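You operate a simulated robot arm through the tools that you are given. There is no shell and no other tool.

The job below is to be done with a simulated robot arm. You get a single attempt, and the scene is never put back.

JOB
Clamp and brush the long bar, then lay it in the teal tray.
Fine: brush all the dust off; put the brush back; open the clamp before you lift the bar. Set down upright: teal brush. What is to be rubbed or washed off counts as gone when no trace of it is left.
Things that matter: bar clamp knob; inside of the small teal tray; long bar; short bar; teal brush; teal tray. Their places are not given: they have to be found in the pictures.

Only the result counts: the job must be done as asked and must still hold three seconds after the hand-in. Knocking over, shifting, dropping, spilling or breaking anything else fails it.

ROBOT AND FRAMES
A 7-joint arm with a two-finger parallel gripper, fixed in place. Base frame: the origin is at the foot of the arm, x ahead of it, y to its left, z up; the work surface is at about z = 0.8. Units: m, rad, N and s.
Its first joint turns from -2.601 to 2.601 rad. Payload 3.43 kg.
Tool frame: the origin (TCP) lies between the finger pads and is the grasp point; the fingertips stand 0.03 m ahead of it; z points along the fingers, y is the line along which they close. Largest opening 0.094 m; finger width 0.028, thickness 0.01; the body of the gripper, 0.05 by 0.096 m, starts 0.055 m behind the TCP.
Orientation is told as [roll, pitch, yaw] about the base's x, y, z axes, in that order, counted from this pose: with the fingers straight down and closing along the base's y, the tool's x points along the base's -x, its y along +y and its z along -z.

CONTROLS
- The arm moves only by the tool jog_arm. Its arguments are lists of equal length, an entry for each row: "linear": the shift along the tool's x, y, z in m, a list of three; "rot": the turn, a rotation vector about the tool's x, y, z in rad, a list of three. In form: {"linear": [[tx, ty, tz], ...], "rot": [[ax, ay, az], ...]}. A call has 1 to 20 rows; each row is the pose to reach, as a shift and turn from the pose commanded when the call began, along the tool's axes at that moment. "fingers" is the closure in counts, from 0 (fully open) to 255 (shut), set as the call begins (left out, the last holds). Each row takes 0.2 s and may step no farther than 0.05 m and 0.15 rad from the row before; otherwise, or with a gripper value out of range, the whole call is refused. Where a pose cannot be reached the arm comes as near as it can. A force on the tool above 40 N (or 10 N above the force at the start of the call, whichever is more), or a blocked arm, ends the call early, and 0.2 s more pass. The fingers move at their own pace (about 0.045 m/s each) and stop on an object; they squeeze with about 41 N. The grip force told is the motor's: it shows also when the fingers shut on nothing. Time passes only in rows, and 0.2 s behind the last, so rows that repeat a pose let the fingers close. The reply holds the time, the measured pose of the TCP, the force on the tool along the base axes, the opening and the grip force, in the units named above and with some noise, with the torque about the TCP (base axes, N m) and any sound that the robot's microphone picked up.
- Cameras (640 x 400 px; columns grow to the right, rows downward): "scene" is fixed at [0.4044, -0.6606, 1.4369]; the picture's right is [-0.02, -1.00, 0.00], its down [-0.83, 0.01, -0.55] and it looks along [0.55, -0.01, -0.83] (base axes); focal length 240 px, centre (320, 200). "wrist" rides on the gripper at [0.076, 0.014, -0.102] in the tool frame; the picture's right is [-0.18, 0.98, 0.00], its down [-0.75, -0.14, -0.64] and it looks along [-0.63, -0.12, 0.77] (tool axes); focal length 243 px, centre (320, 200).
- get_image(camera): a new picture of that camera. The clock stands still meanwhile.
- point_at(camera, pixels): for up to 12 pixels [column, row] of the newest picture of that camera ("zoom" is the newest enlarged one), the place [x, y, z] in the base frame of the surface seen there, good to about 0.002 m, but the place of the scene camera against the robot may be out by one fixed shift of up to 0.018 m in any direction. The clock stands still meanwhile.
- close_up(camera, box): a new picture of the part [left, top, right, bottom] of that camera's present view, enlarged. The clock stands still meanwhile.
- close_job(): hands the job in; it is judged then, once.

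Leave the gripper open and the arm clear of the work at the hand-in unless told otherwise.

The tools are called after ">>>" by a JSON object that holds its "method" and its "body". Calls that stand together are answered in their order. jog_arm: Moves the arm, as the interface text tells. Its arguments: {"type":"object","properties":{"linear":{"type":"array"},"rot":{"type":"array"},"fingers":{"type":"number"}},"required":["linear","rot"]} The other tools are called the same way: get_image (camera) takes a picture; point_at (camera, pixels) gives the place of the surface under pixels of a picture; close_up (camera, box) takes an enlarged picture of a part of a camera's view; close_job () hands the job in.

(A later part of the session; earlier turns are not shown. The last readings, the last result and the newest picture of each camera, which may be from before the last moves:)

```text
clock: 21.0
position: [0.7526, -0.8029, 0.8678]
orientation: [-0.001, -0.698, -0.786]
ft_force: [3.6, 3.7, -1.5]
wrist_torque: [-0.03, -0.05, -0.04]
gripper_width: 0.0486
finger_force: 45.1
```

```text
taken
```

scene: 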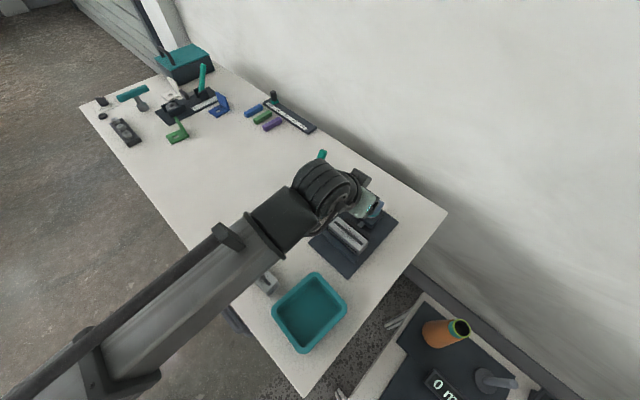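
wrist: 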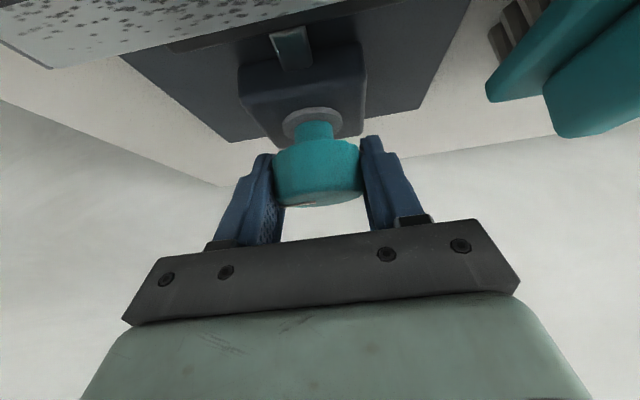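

Gripped, with a knob width of 0.0486. I turn it clockwise as seen from above (yaw decreasing) by 0.3 rad about the vertical, watching the jaw.

>>> {"method": "jog_arm", "body": {"linear": [[0, 0, 0], [0, 0, 0], [0, 0, 0], [0, 0, 0]], "rot": [[0.0643, 0, 0.0766], [0.1286, 0, 0.1532], [0.1928, 0, 0.2298], [0.1928, 0, 0.2298]]}}

>>> {"method": "get_image", "body": {"camera": "wrist"}}

>>> {"method": "close_up", "body": {"camera": "scene", "box": [300, 160, 412, 260]}}

```text
clock: 22.0
position: [0.7534, -0.8024, 0.8666]
orientation: [-0.001, -0.696, -1.087]
ft_force: [4.4, 6.8, -1.6]
wrist_torque: [0.11, -0.18, -0.04]
gripper_width: 0.0487
finger_force: 45.0
```

```text
taken
```

wrist: 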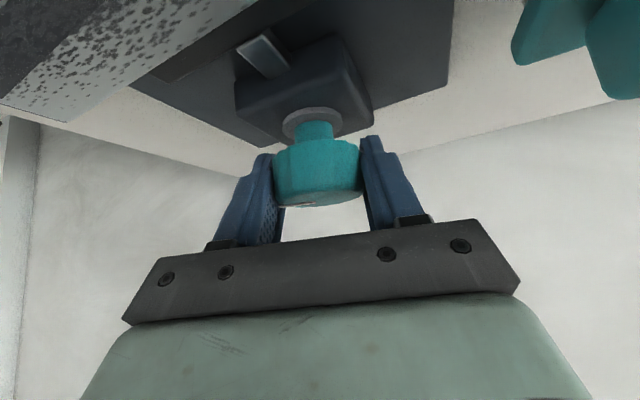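

```text
4.00 times, centred on (356, 210) of scene
```

zoom: 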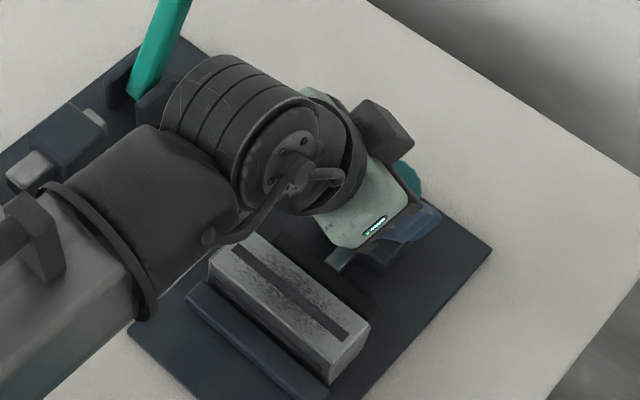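

I zoom in on the moving jaw to compare its position with before.

>>> {"method": "close_up", "body": {"camera": "scene", "box": [318, 200, 390, 260]}}

>>> {"method": "close_up", "body": {"camera": "wrist", "box": [100, 0, 400, 180]}}

```text
6.67 times, centred on (354, 230) of scene
```

zoom: 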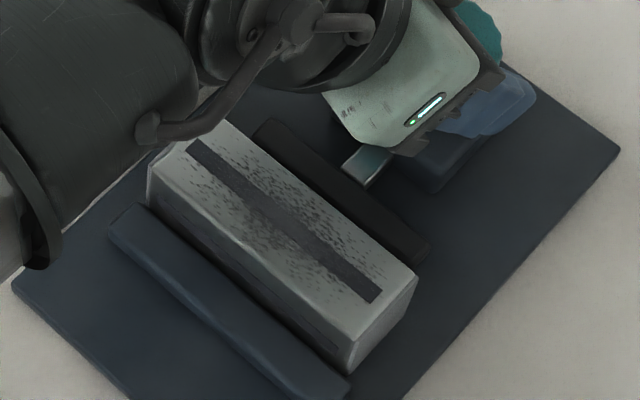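

```text
2.13 times, centred on (250, 90) of wrist
```

zoom: 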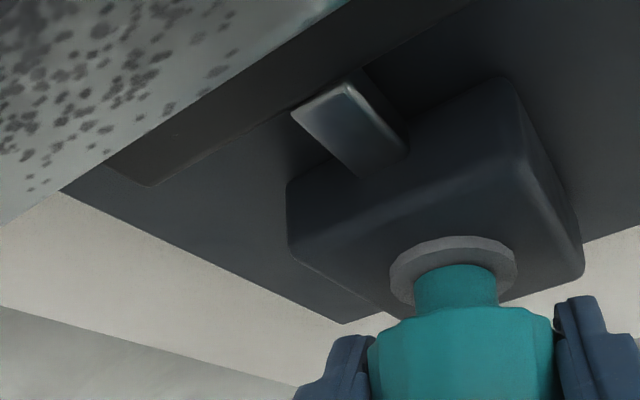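

>>> {"method": "close_up", "body": {"camera": "scene", "box": [318, 200, 390, 260]}}

>>> {"method": "point_at", "body": {"camera": "zoom", "pixels": [[268, 124], [260, 134], [418, 262], [428, 246], [350, 180], [360, 170], [345, 175], [385, 150], [340, 200], [330, 160], [150, 175], [415, 275]]}}

```text
6.67 times, centred on (354, 230) of scene
```

zoom: 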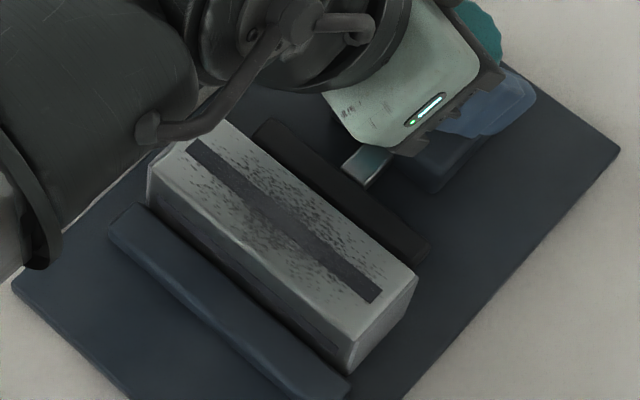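

```text
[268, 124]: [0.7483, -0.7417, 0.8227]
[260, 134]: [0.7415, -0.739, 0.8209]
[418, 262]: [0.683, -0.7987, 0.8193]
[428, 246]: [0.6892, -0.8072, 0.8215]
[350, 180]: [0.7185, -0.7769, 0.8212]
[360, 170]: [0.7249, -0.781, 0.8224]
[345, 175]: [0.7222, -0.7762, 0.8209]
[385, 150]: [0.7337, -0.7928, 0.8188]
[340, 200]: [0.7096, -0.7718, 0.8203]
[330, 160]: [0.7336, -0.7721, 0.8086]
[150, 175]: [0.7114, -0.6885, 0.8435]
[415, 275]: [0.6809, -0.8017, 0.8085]
```

The jaw has barely moved, if at all, after 0.3 rad. The knob seems to turn freely. I continue clockwise another 0.45 rad and compare again.

>>> {"method": "jog_arm", "body": {"linear": [[0, 0, 0], [0, 0, 0], [0, 0, 0], [0, 0, 0], [0, 0, 0]], "rot": [[0.0723, 0, 0.0862], [0.1446, 0, 0.1724], [0.217, 0, 0.2585], [0.2893, 0, 0.3447], [0.2893, 0, 0.3447]]}}

>>> {"method": "get_image", "body": {"camera": "wrist"}}

>>> {"method": "close_up", "body": {"camera": "scene", "box": [318, 200, 390, 260]}}

```text
clock: 23.2
position: [0.7532, -0.8021, 0.8679]
orientation: [0.001, -0.698, -1.539]
ft_force: [7.3, 6.8, 2.2]
wrist_torque: [0.4, 0.11, -0.01]
gripper_width: 0.0487
finger_force: 45.1
```

```text
taken
```

wrist: 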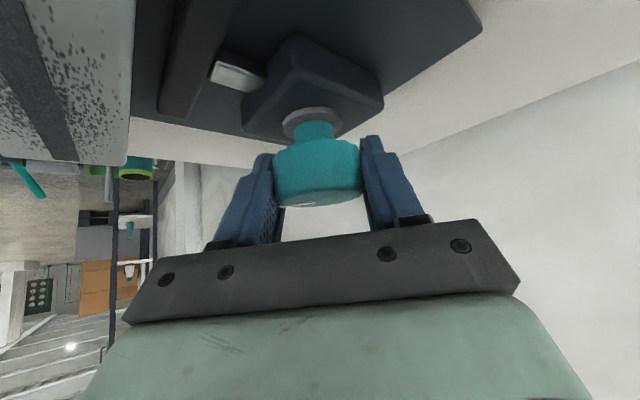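

```text
6.67 times, centred on (354, 230) of scene
```

zoom: 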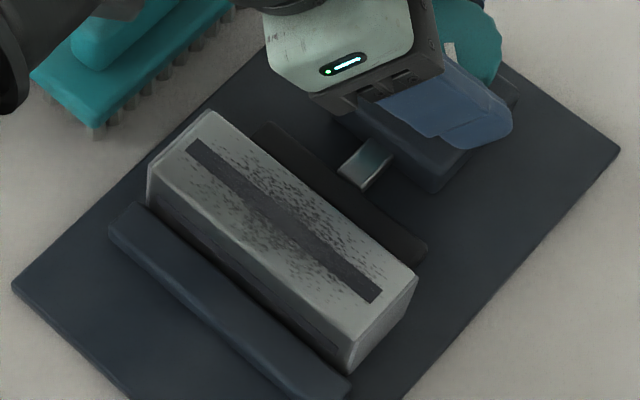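

I measure the jaw's current position and the rod.

>>> {"method": "point_at", "body": {"camera": "zoom", "pixels": [[268, 126], [258, 136], [416, 262], [426, 246], [350, 182], [362, 140], [342, 168], [388, 150], [365, 190], [425, 195], [440, 185], [452, 48]]}}

>>> {"method": "close_up", "body": {"camera": "wrist", "box": [100, 0, 400, 180]}}

```text
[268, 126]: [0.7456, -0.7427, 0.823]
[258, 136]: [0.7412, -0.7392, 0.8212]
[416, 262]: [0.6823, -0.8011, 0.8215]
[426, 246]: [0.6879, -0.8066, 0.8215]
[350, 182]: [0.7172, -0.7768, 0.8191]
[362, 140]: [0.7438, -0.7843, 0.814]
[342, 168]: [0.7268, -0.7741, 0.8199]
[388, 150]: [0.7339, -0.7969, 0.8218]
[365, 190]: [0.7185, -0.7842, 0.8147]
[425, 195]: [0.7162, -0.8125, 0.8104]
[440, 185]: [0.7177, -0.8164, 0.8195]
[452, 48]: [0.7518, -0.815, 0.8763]
```

```text
2.13 times, centred on (250, 90) of wrist
```

zoom: 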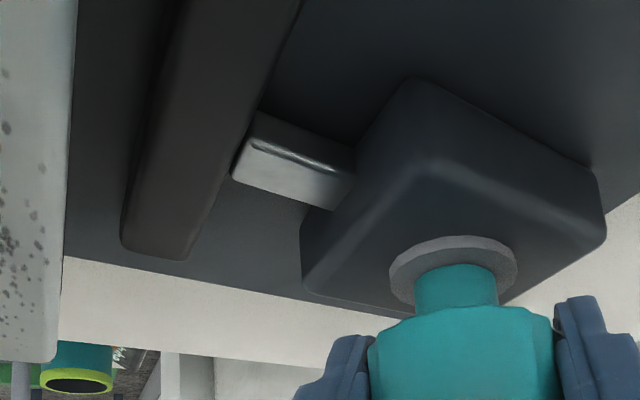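

>>> {"method": "point_at", "body": {"camera": "zoom", "pixels": [[126, 240], [192, 240], [240, 120], [160, 120], [242, 165], [330, 190], [310, 270], [180, 30], [60, 200], [350, 165]]}}

```text
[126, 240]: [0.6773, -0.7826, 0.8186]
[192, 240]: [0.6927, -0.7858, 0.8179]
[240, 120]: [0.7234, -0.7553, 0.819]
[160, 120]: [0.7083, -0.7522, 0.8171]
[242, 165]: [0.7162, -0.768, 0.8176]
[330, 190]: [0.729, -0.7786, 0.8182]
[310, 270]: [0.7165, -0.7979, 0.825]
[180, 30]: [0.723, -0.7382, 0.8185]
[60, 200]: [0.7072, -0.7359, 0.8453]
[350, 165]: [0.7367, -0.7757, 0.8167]
```

The jaw seems to have moved inward 2–3 mm. I check by taking the same zoom box as at the start.

>>> {"method": "close_up", "body": {"camera": "scene", "box": [290, 165, 410, 240]}}

```text
5.33 times, centred on (350, 202) of scene
```

zoom: 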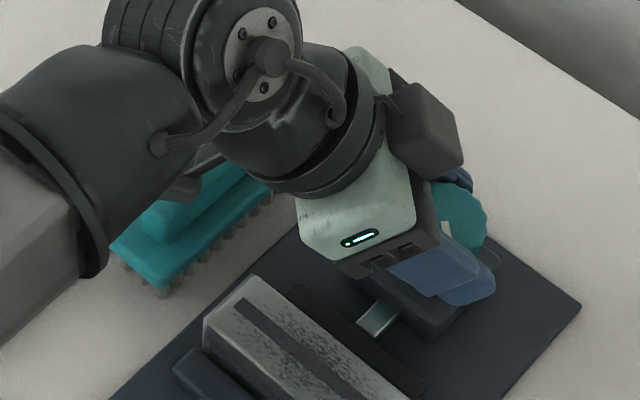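

The jaw is moving inward, roughly 2–3 mm per 0.75 rad. I also check that the brush hasn't been disturbed, by querying the same pixels as at the start.

>>> {"method": "point_at", "body": {"camera": "zoom", "pixels": [[152, 228], [128, 238], [108, 240], [112, 244], [116, 248], [165, 285], [160, 288], [155, 292], [268, 196], [272, 200]]}}

>>> {"method": "close_up", "body": {"camera": "scene", "box": [296, 170, 360, 230]}}

```text
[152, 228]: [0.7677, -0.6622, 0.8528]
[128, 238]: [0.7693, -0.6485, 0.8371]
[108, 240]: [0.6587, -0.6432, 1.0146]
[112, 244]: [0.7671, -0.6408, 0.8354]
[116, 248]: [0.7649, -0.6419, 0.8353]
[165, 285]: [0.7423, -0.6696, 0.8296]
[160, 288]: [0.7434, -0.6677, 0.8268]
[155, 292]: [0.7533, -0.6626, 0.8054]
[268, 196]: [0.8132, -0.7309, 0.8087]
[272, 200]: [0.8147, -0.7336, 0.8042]
```

```text
6.67 times, centred on (328, 200) of scene
```

zoom: 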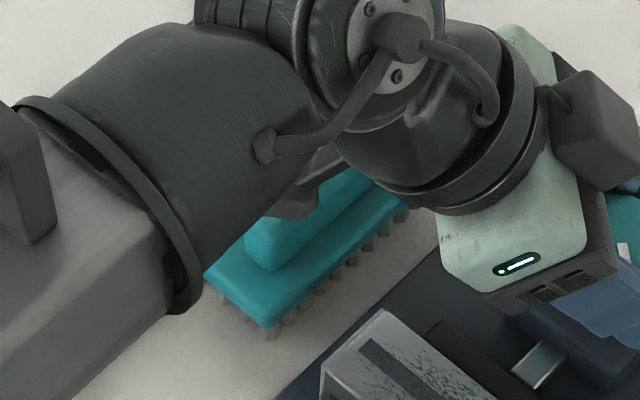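

The brush is unmoved; its tip is just covered by the arm link. A dark part at (300,195) hangs over the brush, so I check its height.

>>> {"method": "point_at", "body": {"camera": "zoom", "pixels": [[295, 205], [305, 200], [290, 212], [310, 215], [320, 180], [340, 185], [300, 215], [280, 205]]}}

```text
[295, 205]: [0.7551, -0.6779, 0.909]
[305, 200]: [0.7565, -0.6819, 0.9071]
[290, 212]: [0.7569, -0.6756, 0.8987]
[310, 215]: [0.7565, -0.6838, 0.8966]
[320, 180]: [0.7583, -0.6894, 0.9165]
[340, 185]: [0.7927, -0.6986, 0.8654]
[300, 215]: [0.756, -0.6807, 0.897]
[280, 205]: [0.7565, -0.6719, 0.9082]
```

The clearance is about 3 cm, which is fine. I now ratchet: open the fingers, swing back 1.5 rad counter-clockwise around the knob without turning it, and then re-grip.

>>> {"method": "jog_arm", "body": {"linear": [[0, 0, 0], [0, 0, 0], [0, 0, 0], [0, 0, 0], [0, 0, 0], [0, 0, 0], [0, 0, 0], [0, 0, 0], [0, 0, 0], [0, 0, 0], [0, 0, 0], [0, 0, 0], [0, 0, 0], [0, 0, 0]], "rot": [[0, 0, 0], [0, 0, 0], [-0.0877, 0, -0.1045], [-0.1753, 0, -0.2089], [-0.263, 0, -0.3134], [-0.3506, 0, -0.4178], [-0.4383, 0, -0.5223], [-0.5259, 0, -0.6267], [-0.6136, 0, -0.7312], [-0.7012, 0, -0.8356], [-0.7889, 0, -0.9401], [-0.8765, 0, -1.0445], [-0.9642, 0, -1.149], [-0.9642, 0, -1.149]], "fingers": 70}}

>>> {"method": "get_image", "body": {"camera": "wrist"}}

>>> {"method": "close_up", "body": {"camera": "scene", "box": [290, 165, 410, 240]}}

```text
clock: 26.2
position: [0.7523, -0.8022, 0.867]
orientation: [0.001, -0.701, -0.033]
ft_force: [-0.3, 1.1, 0.1]
wrist_torque: [0.0, -0.05, 0.0]
gripper_width: 0.0682
finger_force: 0.0
```

```text
taken
```

wrist: 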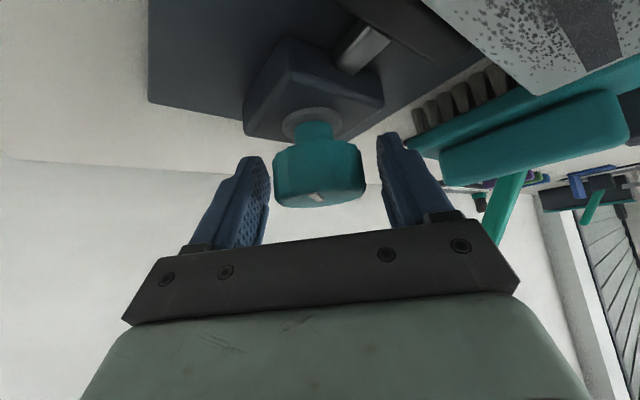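

```text
5.33 times, centred on (350, 202) of scene
```

zoom: 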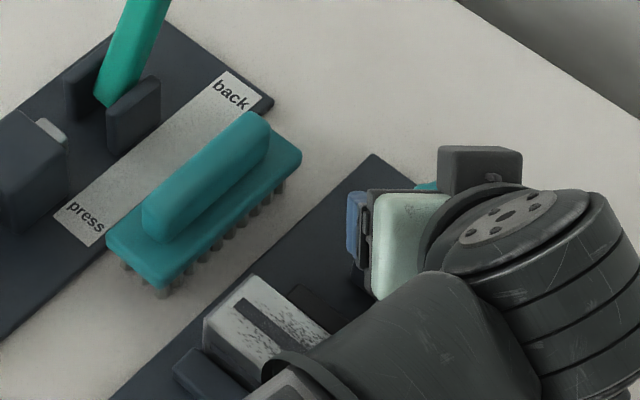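

Good: reached, the fingers are clear of the knob, and the brush is untouched. I re-grip the knob and turn it clockwise 1.5 rad.

>>> {"method": "jog_arm", "body": {"linear": [[0, 0, 0], [0, 0, 0], [0, 0, 0], [0, 0, 0], [0, 0, 0], [0, 0, 0], [0, 0, 0], [0, 0, 0], [0, 0, 0], [0, 0, 0], [0, 0, 0], [0, 0, 0], [0, 0, 0], [0, 0, 0], [0, 0, 0]], "rot": [[0, 0, 0], [0, 0, 0], [0, 0, 0], [0.0877, 0, 0.1045], [0.1753, 0, 0.2089], [0.263, 0, 0.3134], [0.3506, 0, 0.4178], [0.4383, 0, 0.5223], [0.5259, 0, 0.6267], [0.6136, 0, 0.7312], [0.7012, 0, 0.8356], [0.7889, 0, 0.9401], [0.8765, 0, 1.0445], [0.9642, 0, 1.149], [0.9642, 0, 1.149]], "fingers": 255}}

>>> {"method": "get_image", "body": {"camera": "wrist"}}

>>> {"method": "close_up", "body": {"camera": "scene", "box": [318, 200, 390, 260]}}

```text
clock: 29.4
position: [0.7531, -0.8006, 0.8671]
orientation: [0.001, -0.699, -1.538]
ft_force: [-3.1, 16.2, 0.5]
wrist_torque: [0.42, 0.48, -0.05]
gripper_width: 0.0479
finger_force: 45.3
```

```text
taken
```

wrist: 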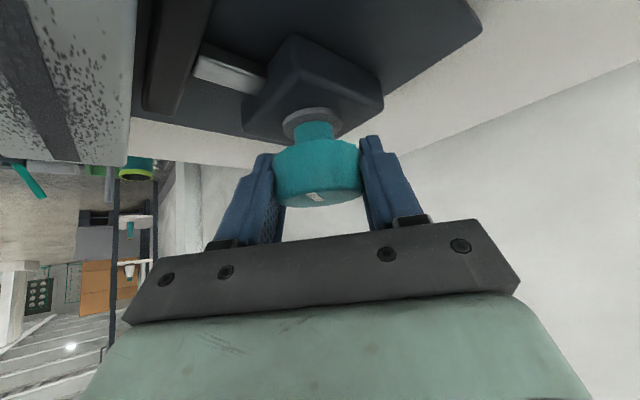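

```text
6.67 times, centred on (354, 230) of scene
```

zoom: 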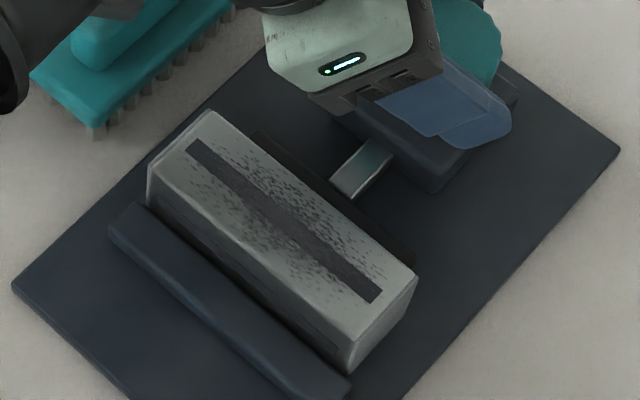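

The jaw has moved well inward: the rod is longer and the jaw is nearly at the bar. I measure how far is left.

>>> {"method": "point_at", "body": {"camera": "zoom", "pixels": [[262, 136], [330, 190], [408, 254], [350, 196], [385, 150], [330, 165], [218, 116], [410, 272]]}}

>>> {"method": "close_up", "body": {"camera": "wrist", "box": [60, 0, 360, 180]}}

```text
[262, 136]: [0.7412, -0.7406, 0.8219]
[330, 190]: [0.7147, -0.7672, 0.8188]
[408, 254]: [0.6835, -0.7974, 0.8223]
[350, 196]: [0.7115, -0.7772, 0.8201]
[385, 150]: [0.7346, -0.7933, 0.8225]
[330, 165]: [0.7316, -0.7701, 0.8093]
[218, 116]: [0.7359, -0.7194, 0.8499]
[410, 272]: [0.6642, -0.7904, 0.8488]
```

```text
2.13 times, centred on (210, 90) of wrist
```

zoom: 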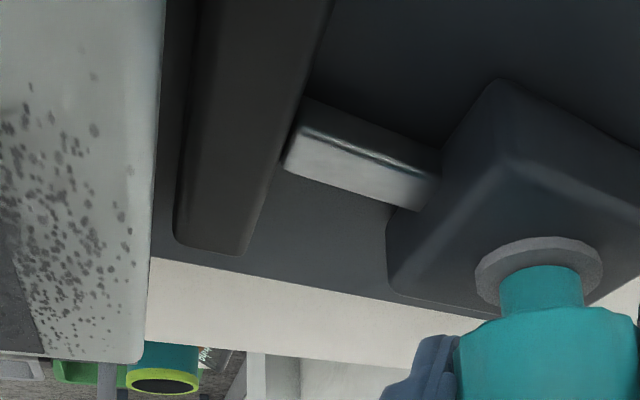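

>>> {"method": "point_at", "body": {"camera": "zoom", "pixels": [[182, 232], [246, 240], [205, 100], [280, 130], [145, 250], [290, 165], [400, 195], [215, 30], [150, 100]]}}

```text
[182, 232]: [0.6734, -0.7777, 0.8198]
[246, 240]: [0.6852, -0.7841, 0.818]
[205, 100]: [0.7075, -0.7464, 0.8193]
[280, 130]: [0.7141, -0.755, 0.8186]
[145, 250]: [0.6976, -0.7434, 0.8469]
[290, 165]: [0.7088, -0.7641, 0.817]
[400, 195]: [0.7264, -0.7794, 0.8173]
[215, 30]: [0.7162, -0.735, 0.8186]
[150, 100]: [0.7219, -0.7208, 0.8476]
```

The jaw moves about 4.3 mm per rad. About 7 mm remain to the bar and another 6 mm to press it on the fixed jaw, so I do more ratchet cycles. I swing back, with a small 1 mm centring correction.

>>> {"method": "jog_arm", "body": {"linear": [[0, 0, 0], [0, 0, 0], [0.0007, 0.001, -0.0006], [0.0007, 0.001, -0.0006], [0.0007, 0.001, -0.0006], [0.0007, 0.001, -0.0006], [0.0007, 0.001, -0.0006], [0.0007, 0.001, -0.0006], [0.0007, 0.001, -0.0006], [0.0007, 0.001, -0.0006], [0.0007, 0.001, -0.0006], [0.0007, 0.001, -0.0006], [0.0007, 0.001, -0.0006], [0.0007, 0.001, -0.0006]], "rot": [[0, 0, 0], [0, 0, 0], [-0.0877, 0, -0.1045], [-0.1753, 0, -0.2089], [-0.263, 0, -0.3134], [-0.3506, 0, -0.4178], [-0.4383, 0, -0.5223], [-0.5259, 0, -0.6267], [-0.6136, 0, -0.7312], [-0.7012, 0, -0.8356], [-0.7889, 0, -0.9401], [-0.8765, 0, -1.0445], [-0.9642, 0, -1.149], [-0.9642, 0, -1.149]], "fingers": 70}}

>>> {"method": "jog_arm", "body": {"linear": [[0, 0, 0], [0, 0, 0], [0, 0, 0], [0, 0, 0], [0, 0, 0], [0, 0, 0], [0, 0, 0], [0, 0, 0], [0, 0, 0], [0, 0, 0], [0, 0, 0], [0, 0, 0], [0, 0, 0], [0, 0, 0], [0, 0, 0]], "rot": [[0, 0, 0], [0, 0, 0], [0, 0, 0], [0.0877, 0, 0.1045], [0.1753, 0, 0.2089], [0.263, 0, 0.3134], [0.3506, 0, 0.4178], [0.4383, 0, 0.5223], [0.5259, 0, 0.6267], [0.6136, 0, 0.7312], [0.7012, 0, 0.8356], [0.7889, 0, 0.9401], [0.8765, 0, 1.0445], [0.9642, 0, 1.149], [0.9642, 0, 1.149]], "fingers": 255}}

>>> {"method": "get_image", "body": {"camera": "wrist"}}

>>> {"method": "close_up", "body": {"camera": "scene", "box": [318, 200, 390, 260]}}

```text
clock: 32.4
position: [0.7537, -0.7998, 0.8671]
orientation: [0.0, -0.696, -0.033]
ft_force: [0.8, -0.2, 0.3]
wrist_torque: [-0.01, 0.0, 0.0]
gripper_width: 0.0682
finger_force: 0.0
```

```text
clock: 35.6
position: [0.7527, -0.8001, 0.8664]
orientation: [-0.002, -0.698, -1.536]
ft_force: [-14.4, 9.6, 0.7]
wrist_torque: [0.3, 0.42, 0.65]
gripper_width: 0.0473
finger_force: 44.9
```

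```text
taken
```

wrist: 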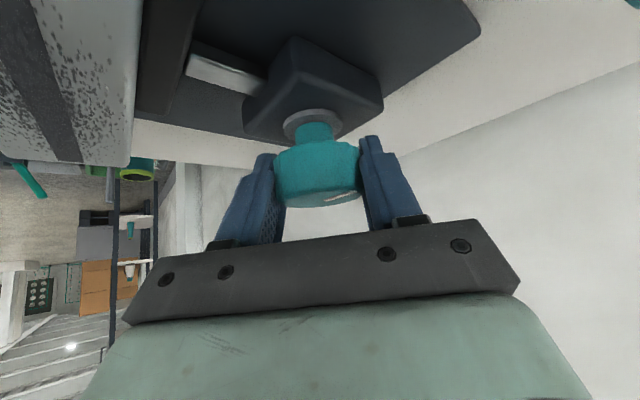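

```text
6.67 times, centred on (354, 230) of scene
```

zoom: 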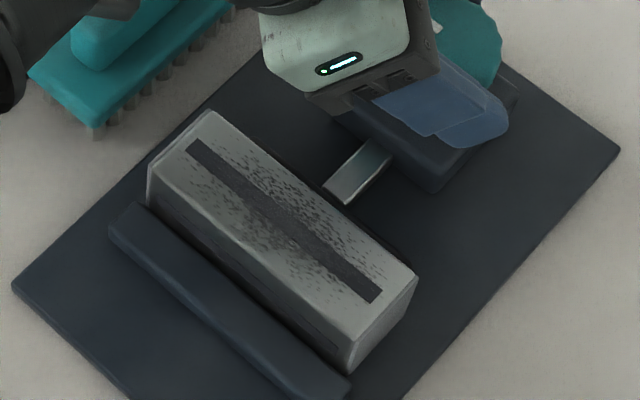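

The jaw is close behind the bar, and the wrist torque about z is 0.65 N m. I measure the jaw and the bar again.

>>> {"method": "close_up", "body": {"camera": "wrist", "box": [60, 0, 360, 180]}}

>>> {"method": "point_at", "body": {"camera": "zoom", "pixels": [[232, 235], [170, 230], [265, 120], [205, 70], [150, 250], [275, 160], [385, 200], [162, 100], [235, 190]]}}

```text
2.13 times, centred on (210, 90) of wrist
```

zoom: 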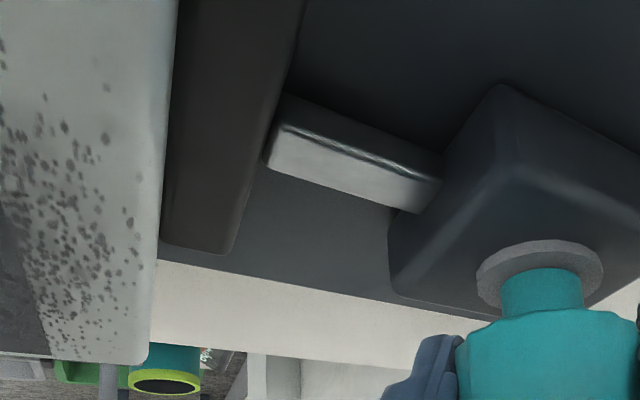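

```text
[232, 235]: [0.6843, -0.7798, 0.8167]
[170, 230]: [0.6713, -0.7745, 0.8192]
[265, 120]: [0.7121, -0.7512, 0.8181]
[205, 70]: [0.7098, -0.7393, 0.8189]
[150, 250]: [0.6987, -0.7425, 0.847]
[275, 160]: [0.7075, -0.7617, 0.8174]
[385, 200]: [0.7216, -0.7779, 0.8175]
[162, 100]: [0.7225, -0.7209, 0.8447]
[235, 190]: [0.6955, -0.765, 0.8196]
```

The mark shows the knob turned fully with the fingers. About 3–4 mm remain to the bar. I do another cycle: swing back first, with a small centring correction of +1 mm in y.

>>> {"method": "jog_arm", "body": {"linear": [[0, 0, 0], [0, 0, 0], [0.0007, 0, -0.0006], [0.0007, 0, -0.0006], [0.0007, 0, -0.0006], [0.0007, 0, -0.0006], [0.0007, 0, -0.0006], [0.0007, 0, -0.0006], [0.0007, 0, -0.0006], [0.0007, 0, -0.0006], [0.0007, 0, -0.0006], [0.0007, 0, -0.0006], [0.0007, 0, -0.0006], [0.0007, 0, -0.0006]], "rot": [[0, 0, 0], [0, 0, 0], [-0.0877, 0, -0.1045], [-0.1753, 0, -0.2089], [-0.263, 0, -0.3134], [-0.3506, 0, -0.4178], [-0.4383, 0, -0.5223], [-0.5259, 0, -0.6267], [-0.6136, 0, -0.7312], [-0.7012, 0, -0.8356], [-0.7889, 0, -0.9401], [-0.8765, 0, -1.0445], [-0.9642, 0, -1.149], [-0.9642, 0, -1.149]], "fingers": 70}}

>>> {"method": "get_image", "body": {"camera": "wrist"}}

>>> {"method": "close_up", "body": {"camera": "wrist", "box": [220, 0, 540, 200]}}

```text
clock: 38.6
position: [0.7534, -0.8002, 0.8671]
orientation: [-0.001, -0.698, -0.034]
ft_force: [-0.4, 1.2, -0.2]
wrist_torque: [0.04, 0.04, 0.0]
gripper_width: 0.0681
finger_force: 0.0
```

```text
taken
```

wrist: 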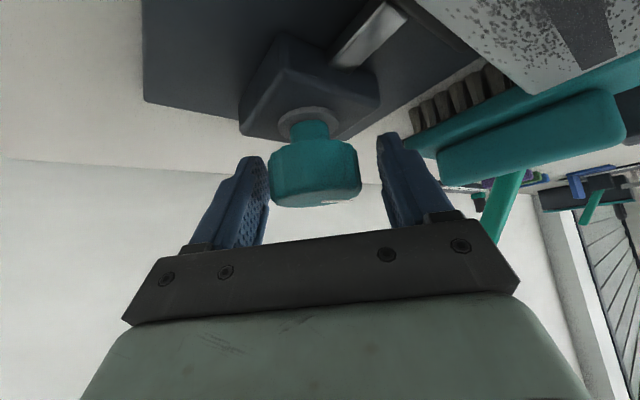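

```text
2.00 times, centred on (380, 100) of wrist
```

zoom: 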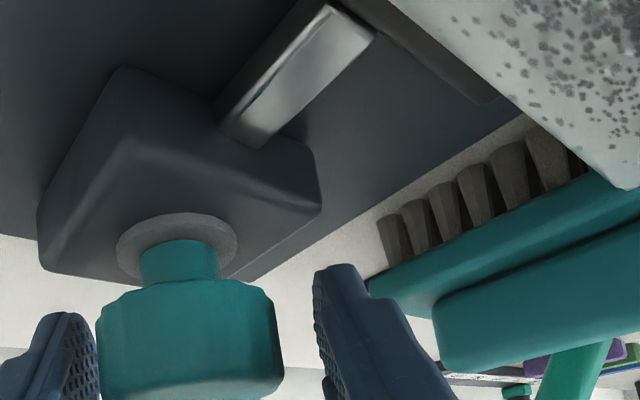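

The knob now sits about 1.6 mm to one side, so my centring corrections were in the wrong direction. I undo them: shift (-0.001,-0.002) with the fingers open, then grip and turn clockwise 1.5 rad again.

>>> {"method": "jog_arm", "body": {"linear": [[0.0007, -0.002, -0.0006], [0.0007, -0.002, -0.0006]], "rot": [[0, 0, 0], [0, 0, 0]]}}

>>> {"method": "jog_arm", "body": {"linear": [[0, 0, 0], [0, 0, 0], [0, 0, 0], [0, 0, 0], [0, 0, 0], [0, 0, 0], [0, 0, 0], [0, 0, 0], [0, 0, 0], [0, 0, 0], [0, 0, 0], [0, 0, 0], [0, 0, 0], [0, 0, 0], [0, 0, 0]], "rot": [[0, 0, 0], [0, 0, 0], [0, 0, 0], [0.0877, 0, 0.1045], [0.1753, 0, 0.2089], [0.263, 0, 0.3134], [0.3506, 0, 0.4178], [0.4383, 0, 0.5223], [0.5259, 0, 0.6267], [0.6136, 0, 0.7312], [0.7012, 0, 0.8356], [0.7889, 0, 0.9401], [0.8765, 0, 1.0445], [0.9642, 0, 1.149], [0.9642, 0, 1.149]], "fingers": 255}}

>>> {"method": "get_image", "body": {"camera": "wrist"}}

>>> {"method": "close_up", "body": {"camera": "scene", "box": [318, 200, 390, 260]}}

```text
clock: 39.2
position: [0.7526, -0.8028, 0.8687]
orientation: [-0.001, -0.698, -0.034]
ft_force: [-0.7, -0.9, 0.2]
wrist_torque: [0.0, -0.01, -0.01]
gripper_width: 0.0683
finger_force: 0.1
```

```text
clock: 42.4
position: [0.7527, -0.8008, 0.8685]
orientation: [0.001, -0.696, -1.535]
ft_force: [-8.5, 25.9, 8.3]
wrist_torque: [0.43, 0.54, 0.67]
gripper_width: 0.0479
finger_force: 44.6
```

```text
taken
```

wrist: 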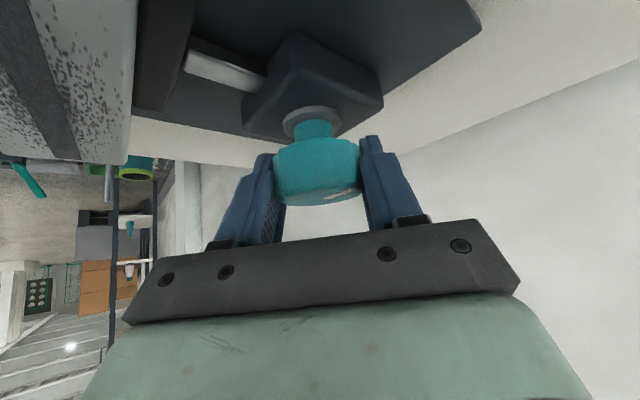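

```text
6.67 times, centred on (354, 230) of scene
```

zoom: 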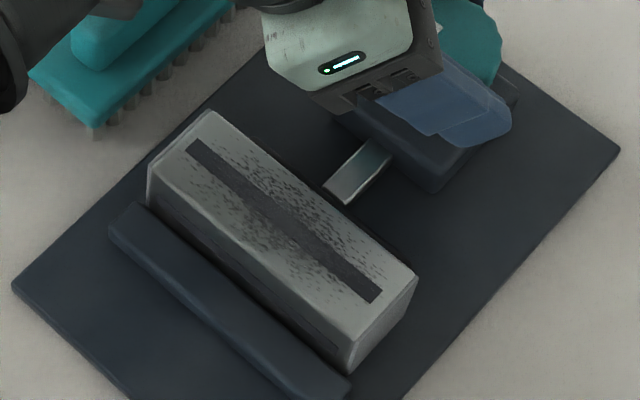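

The mark is almost where it was after the last cycle, and the torque is 0.67 N m. So the fingers slipped and the knob is blocked, which may mean the bar is already clamped. I look at the gap on both sides of the bar.

>>> {"method": "close_up", "body": {"camera": "scene", "box": [340, 230, 388, 260]}}

>>> {"method": "point_at", "body": {"camera": "zoom", "pixels": [[200, 190], [330, 125], [390, 145], [200, 240], [120, 130], [60, 60], [210, 270], [30, 120], [250, 260], [360, 200]]}}

>>> {"method": "close_up", "body": {"camera": "wrist", "box": [0, 0, 320, 200]}}

```text
13.33 times, centred on (364, 245) of scene
```

zoom: 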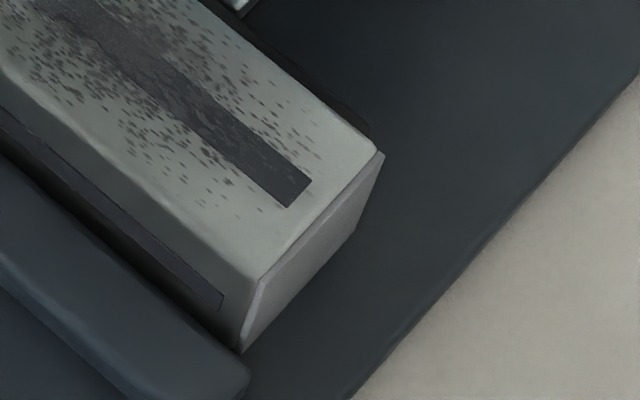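

```text
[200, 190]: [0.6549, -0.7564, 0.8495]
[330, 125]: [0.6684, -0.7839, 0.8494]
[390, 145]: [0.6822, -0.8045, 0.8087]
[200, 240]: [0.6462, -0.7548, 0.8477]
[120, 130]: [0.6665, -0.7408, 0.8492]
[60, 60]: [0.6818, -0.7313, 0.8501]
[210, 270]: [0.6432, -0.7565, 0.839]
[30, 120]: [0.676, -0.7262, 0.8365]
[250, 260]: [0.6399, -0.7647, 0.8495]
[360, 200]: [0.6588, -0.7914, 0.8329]
```

```text
2.00 times, centred on (160, 100) of wrist
```

zoom: 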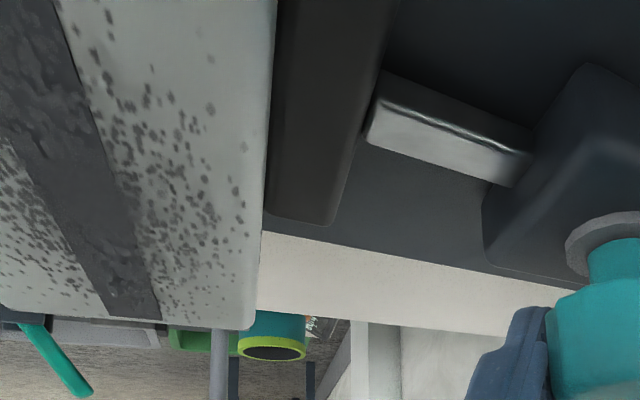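

The bar's near face reads n≈0.979 and its far face about 1.019. The jaw faces, once I allow for their rounded top edges, are about 0.977 and 1.021. So it looks clamped. I release the knob, back off along the tool axis, and will check from above.

>>> {"method": "jog_arm", "body": {"linear": [[0, 0, 0], [0, 0, 0], [0, 0, -0.01], [0, 0, -0.03], [0, 0, -0.05], [0, 0, -0.08], [0, 0, -0.12], [0, 0, -0.16]], "rot": [[0, 0, 0], [0, 0, 0], [0, 0, 0], [0, 0, 0], [0, 0, 0], [0, 0, 0], [0, 0, 0], [0, 0, 0]], "fingers": 70}}

>>> {"method": "get_image", "body": {"camera": "wrist"}}

>>> {"method": "close_up", "body": {"camera": "scene", "box": [318, 185, 398, 260]}}

```text
clock: 44.2
position: [0.7483, -0.6985, 0.9903]
orientation: [-0.001, -0.698, -1.536]
ft_force: [0.9, -0.4, -0.3]
wrist_torque: [0.01, 0.01, 0.01]
gripper_width: 0.0682
finger_force: 0.0
```

```text
taken
```

wrist: 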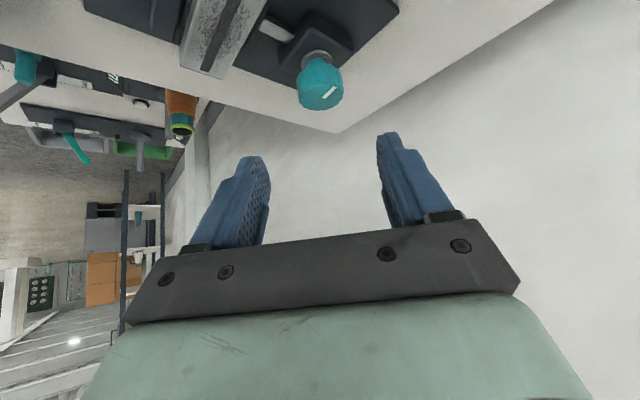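

```text
5.33 times, centred on (358, 222) of scene
```

zoom: 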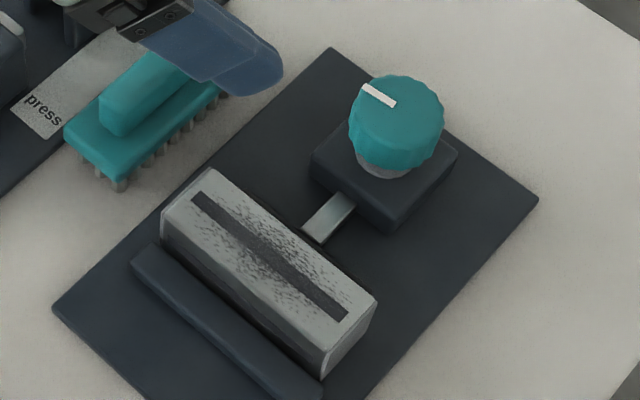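

The mark now points about opposite to where it started, so the knob turned half a turn. I measure the mark, rod, and jaw in this view.

>>> {"method": "point_at", "body": {"camera": "zoom", "pixels": [[365, 89], [392, 103], [305, 225], [322, 240], [335, 195], [352, 210], [375, 290], [300, 228], [218, 178], [372, 300], [320, 350], [168, 210]]}}

>>> {"method": "close_up", "body": {"camera": "wrist", "box": [170, 0, 410, 120]}}

```text
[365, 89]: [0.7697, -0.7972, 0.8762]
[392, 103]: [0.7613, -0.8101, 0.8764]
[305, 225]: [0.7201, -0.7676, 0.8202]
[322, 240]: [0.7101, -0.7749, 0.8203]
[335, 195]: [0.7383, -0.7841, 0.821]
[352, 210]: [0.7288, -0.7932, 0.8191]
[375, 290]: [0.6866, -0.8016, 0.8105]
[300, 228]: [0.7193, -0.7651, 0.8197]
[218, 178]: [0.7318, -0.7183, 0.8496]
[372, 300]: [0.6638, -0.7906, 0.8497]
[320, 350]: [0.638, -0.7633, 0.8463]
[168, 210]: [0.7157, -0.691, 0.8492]
```

```text
2.67 times, centred on (290, 60) of wrist
```

zoom: 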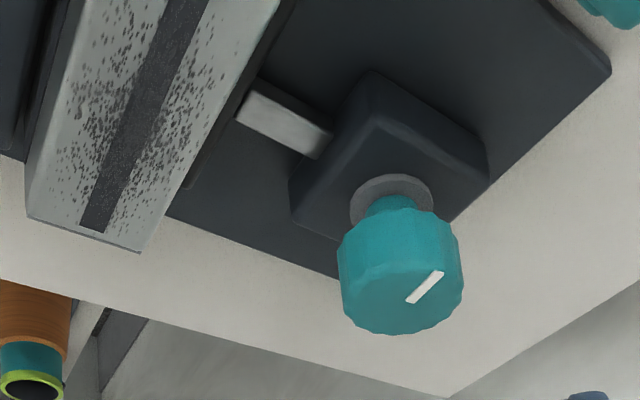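

The geometry suggests contact on both sides, but I want to see it from above. First I remove the tilt while rising 3 cm.

>>> {"method": "jog_arm", "body": {"linear": [[-0.004, 0, -0.005], [-0.008, 0, -0.01], [-0.012, 0, -0.014], [-0.016, 0, -0.019], [-0.0193, 0, -0.023]], "rot": [[0, 0.14, 0], [0, 0.28, 0], [0, 0.42, 0], [0, 0.56, 0], [0, 0.698, 0]]}}

```text
clock: 45.4
position: [0.7494, -0.6993, 1.0203]
orientation: [-0.001, 0.001, -1.533]
ft_force: [-0.2, 0.6, -0.1]
wrist_torque: [-0.02, -0.01, -0.01]
gripper_width: 0.0681
finger_force: 0.1
```

I move over the clamp at z≈0.95 to look straight down on the jaws.

>>> {"method": "jog_arm", "body": {"linear": [[-0.0086, -0.0186, 0.0175], [-0.0172, -0.0371, 0.035], [-0.0258, -0.0557, 0.0525], [-0.0344, -0.0742, 0.07], [-0.0344, -0.0742, 0.07]], "rot": [[0, 0, 0], [0, 0, 0], [0, 0, 0], [0, 0, 0], [0, 0, 0]]}}

>>> {"method": "get_image", "body": {"camera": "wrist"}}

>>> {"method": "close_up", "body": {"camera": "wrist", "box": [200, 0, 440, 150]}}

```text
clock: 46.6
position: [0.6749, -0.7364, 0.9502]
orientation: [0.0, 0.0, -1.535]
ft_force: [0.5, -0.2, 0.0]
wrist_torque: [0.01, 0.01, 0.0]
gripper_width: 0.0683
finger_force: 0.2
```

```text
taken
```

wrist: 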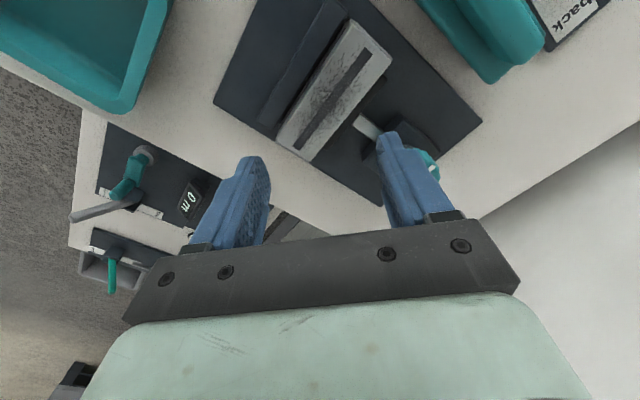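

```text
2.67 times, centred on (320, 75) of wrist
```

zoom: 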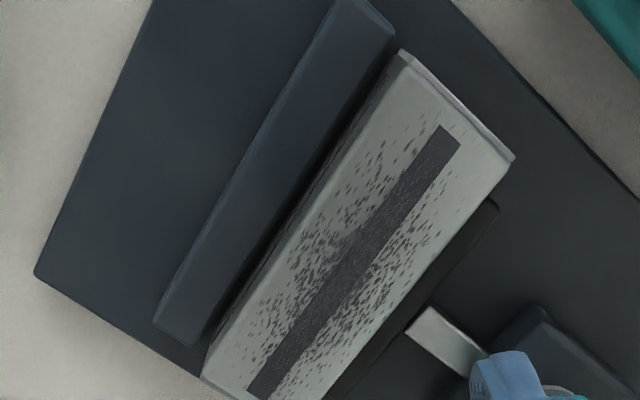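

I zoom further into the strip between the fixed jaw and the bar, and between the bar and the moving jaw.

>>> {"method": "close_up", "body": {"camera": "wrist", "box": [260, 0, 372, 70]}}

>>> {"method": "close_up", "body": {"camera": "wrist", "box": [255, 70, 400, 160]}}

```text
5.71 times, centred on (316, 35) of wrist
```

zoom: 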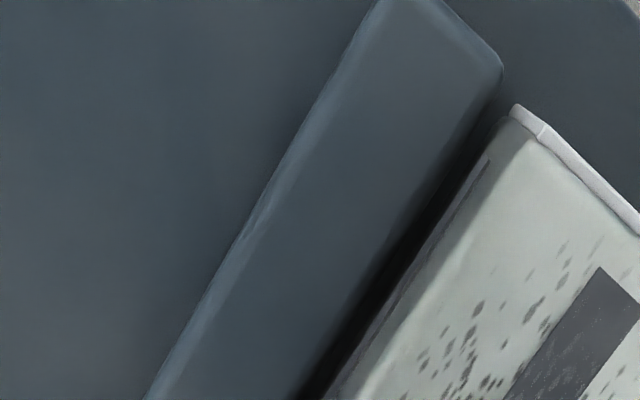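

```text
4.41 times, centred on (328, 115) of wrist
```

zoom: 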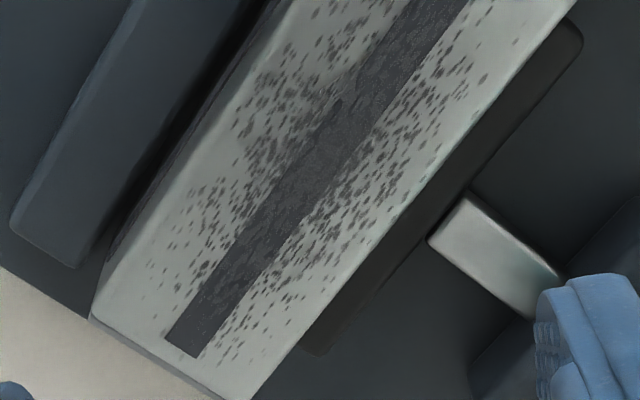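

There may still be a small dark gap at the fixed jaw, so I want an end-on look. I turn the tool to yaw 0.785 and move toward the bar's right end.

>>> {"method": "jog_arm", "body": {"linear": [[-0.0017, -0.003, 0], [-0.0033, -0.006, 0], [-0.005, -0.009, 0], [-0.0067, -0.012, 0], [-0.0083, -0.015, 0], [-0.01, -0.018, 0], [-0.0117, -0.021, 0], [-0.0133, -0.024, 0], [-0.015, -0.027, 0], [-0.0167, -0.03, 0], [-0.0183, -0.033, 0], [-0.02, -0.036, 0], [-0.0217, -0.039, 0], [-0.0233, -0.042, 0], [-0.025, -0.045, 0], [-0.0267, -0.048, 0], [-0.0283, -0.0509, 0]], "rot": [[0, 0, -0.1365], [0, 0, -0.2729], [0, 0, -0.4094], [0, 0, -0.5459], [0, 0, -0.6824], [0, 0, -0.8188], [0, 0, -0.9553], [0, 0, -1.0918], [0, 0, -1.2282], [0, 0, -1.3647], [0, 0, -1.5012], [0, 0, -1.6376], [0, 0, -1.7741], [0, 0, -1.9106], [0, 0, -2.0471], [0, 0, -2.1835], [0, 0, -2.32]]}}

>>> {"method": "get_image", "body": {"camera": "wrist"}}

```text
clock: 50.2
position: [0.6264, -0.7663, 0.9498]
orientation: [0.001, 0.0, 0.785]
ft_force: [0.0, -0.1, 0.5]
wrist_torque: [-0.03, -0.03, -0.04]
gripper_width: 0.0681
finger_force: 0.0
```

```text
taken
```

wrist: 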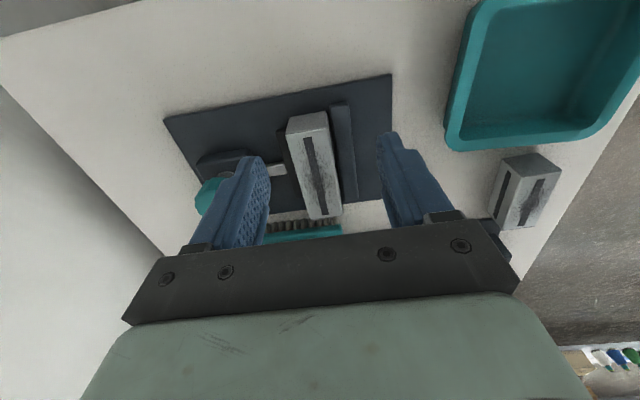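

The end-on view is clear between the fingers. I zoom in on the bar end and jaws.

>>> {"method": "close_up", "body": {"camera": "wrist", "box": [264, 90, 376, 160]}}

```text
5.71 times, centred on (320, 125) of wrist
```

zoom: 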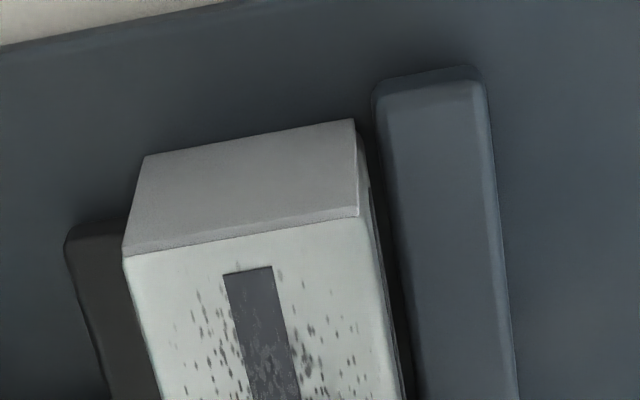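

There is a clear gap of about 3.5–4 mm between bar and fixed jaw, so the bar isn't pressed against it yet. I shift 6 cm outward to look down at the moving-jaw side.

>>> {"method": "jog_arm", "body": {"linear": [[0, -0.03, 0], [0, -0.06, 0], [0, -0.06, 0]], "rot": [[0, 0, 0], [0, 0, 0], [0, 0, 0]]}}

>>> {"method": "get_image", "body": {"camera": "wrist"}}

>>> {"method": "close_up", "body": {"camera": "wrist", "box": [300, 80, 412, 150]}}

```text
clock: 51.0
position: [0.6688, -0.8095, 0.9503]
orientation: [0.0, -0.001, 0.785]
ft_force: [-0.6, 0.3, 0.0]
wrist_torque: [0.02, 0.01, 0.04]
gripper_width: 0.0682
finger_force: 0.1
```

```text
taken
```

wrist: 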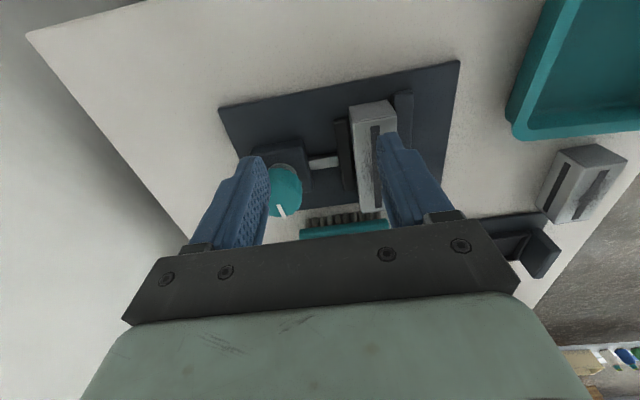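

```text
5.71 times, centred on (356, 115) of wrist
```

zoom: 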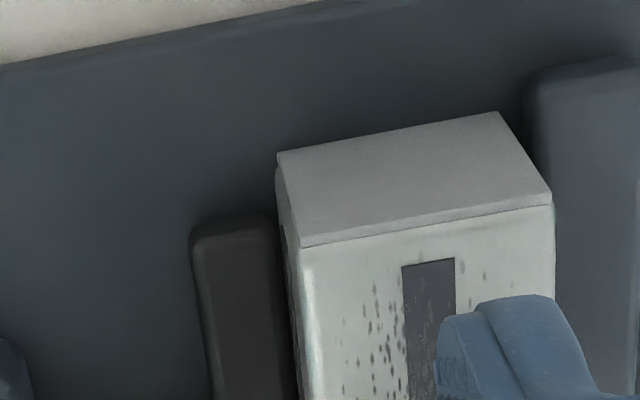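

The moving jaw looks to be touching or within about 1 mm of the bar. Visual gaps alone don't settle it, so I'll test whether the bar is held: with closed fingers I'll press lightly lengthwise on its right end and read the force. First I move beside the end, above it, and close the fingers.

>>> {"method": "jog_arm", "body": {"linear": [[0.008, 0.02, 0], [0.0185, 0.0468, 0], [0.0185, 0.0468, 0.03], [0.0185, 0.0468, 0.06], [0.0185, 0.0468, 0.085], [0.0185, 0.0468, 0.085]], "rot": [[0, 0, 0], [0, 0, 0], [0, 0, 0], [0, 0, 0], [0, 0, 0], [0, 0, 0]], "fingers": 255}}

>>> {"method": "get_image", "body": {"camera": "wrist"}}

>>> {"method": "close_up", "body": {"camera": "scene", "box": [318, 200, 414, 270]}}

```text
clock: 52.4
position: [0.6219, -0.7892, 0.8647]
orientation: [0.0, -0.002, 0.786]
ft_force: [0.5, 0.0, 0.5]
wrist_torque: [0.02, -0.04, 0.02]
gripper_width: 0.0
finger_force: 32.7
```

```text
taken
```

wrist: 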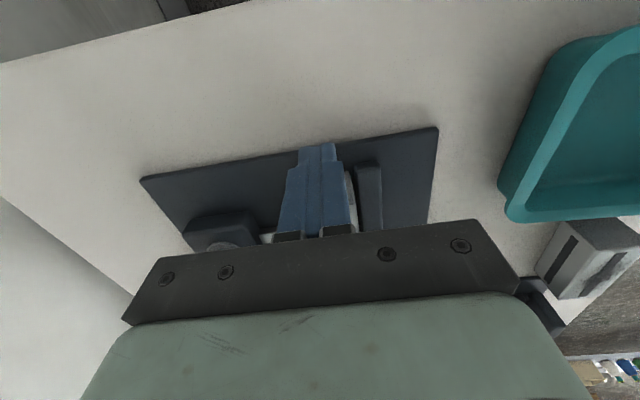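

```text
5.71 times, centred on (366, 235) of scene
```

zoom: 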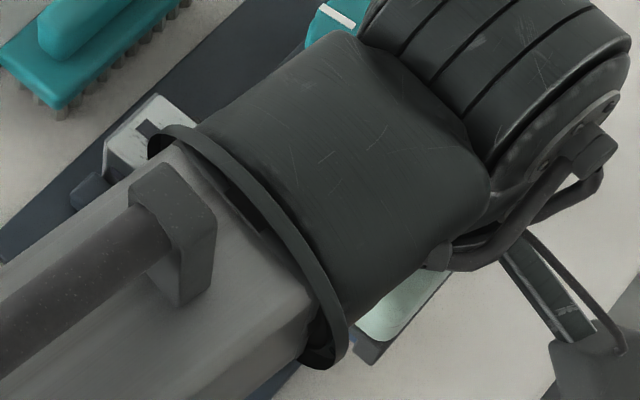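

Closed fingers read 0.000, so the gripper's widths are true. I advance toward the bar end, 14 mm first.

>>> {"method": "jog_arm", "body": {"linear": [[-0.005, 0, 0], [-0.01, 0, 0], [-0.013, 0, 0], [-0.014, 0, 0]], "rot": [[0, 0, 0], [0, 0, 0], [0, 0, 0], [0, 0, 0]]}}

>>> {"method": "jog_arm", "body": {"linear": [[-0.001, 0, 0], [-0.001, 0, 0]], "rot": [[0, 0, 0], [0, 0, 0]]}}

>>> {"method": "jog_arm", "body": {"linear": [[-0.001, 0, 0], [-0.001, 0, 0]], "rot": [[0, 0, 0], [0, 0, 0]]}}

```text
clock: 53.4
position: [0.6328, -0.7789, 0.8655]
orientation: [-0.002, -0.001, 0.786]
ft_force: [-0.1, 0.0, -0.2]
wrist_torque: [0.0, -0.02, -0.02]
gripper_width: 0.0
finger_force: 33.2
```

```text
clock: 54.0
position: [0.6323, -0.7786, 0.8651]
orientation: [0.0, 0.001, 0.785]
ft_force: [-0.4, -1.3, -0.9]
wrist_torque: [-0.02, 0.01, 0.01]
gripper_width: 0.0
finger_force: 32.9
```

```text
clock: 54.6
position: [0.634, -0.7782, 0.8649]
orientation: [0.0, 0.0, 0.785]
ft_force: [-1.4, -2.3, 0.6]
wrist_torque: [-0.05, 0.03, 0.01]
gripper_width: 0.0
finger_force: 32.8
```

Contact begins (about 2.6 N along -t). I press two more single millimetres.

>>> {"method": "jog_arm", "body": {"linear": [[-0.001, 0, 0], [-0.001, 0, 0]], "rot": [[0, 0, 0], [0, 0, 0]]}}

>>> {"method": "jog_arm", "body": {"linear": [[-0.001, 0, 0], [-0.001, 0, 0]], "rot": [[0, 0, 0], [0, 0, 0]]}}

```text
clock: 55.2
position: [0.6336, -0.7793, 0.8655]
orientation: [0.0, 0.003, 0.784]
ft_force: [-6.9, -6.1, 0.6]
wrist_torque: [-0.17, 0.12, -0.04]
gripper_width: 0.0002
finger_force: 33.1
```

```text
clock: 55.8
position: [0.6342, -0.7772, 0.8654]
orientation: [0.002, 0.002, 0.783]
ft_force: [-16.7, -11.4, -4.0]
wrist_torque: [-0.3, 0.38, 0.05]
gripper_width: 0.0002
finger_force: 33.1
```

The force climbs to 20 N without the bar sliding, so the bar is firmly clamped. I back off and rise.

>>> {"method": "jog_arm", "body": {"linear": [[0.005, 0, 0], [0.02, 0, 0], [0.02, 0, -0.03], [0.02, 0, -0.07], [0.02, 0, -0.11], [0.02, 0, -0.15], [0.02, 0, -0.17]], "rot": [[0, 0, 0], [0, 0, 0], [0, 0, 0], [0, 0, 0], [0, 0, 0], [0, 0, 0], [0, 0, 0]]}}

>>> {"method": "get_image", "body": {"camera": "wrist"}}

>>> {"method": "close_up", "body": {"camera": "wrist", "box": [150, 60, 470, 240]}}

```text
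clock: 57.4
position: [0.6205, -0.7913, 1.0337]
orientation: [0.0, -0.001, 0.786]
ft_force: [-0.1, 0.5, 0.4]
wrist_torque: [-0.01, -0.01, 0.0]
gripper_width: 0.0
finger_force: 33.4
```

```text
taken
```

wrist: 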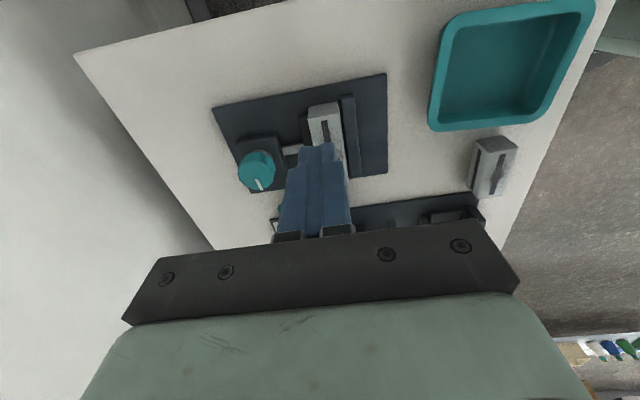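

```text
2.00 times, centred on (310, 150) of wrist
```

zoom: 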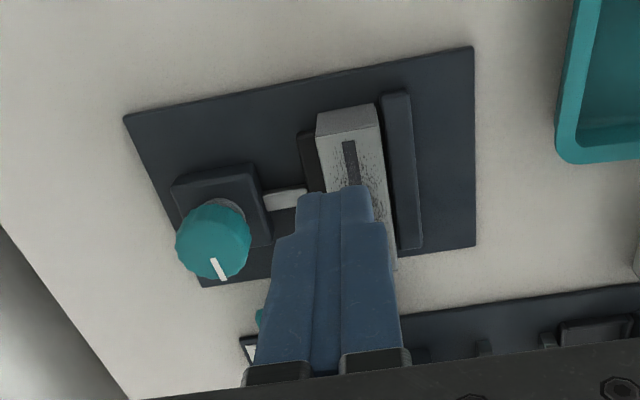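

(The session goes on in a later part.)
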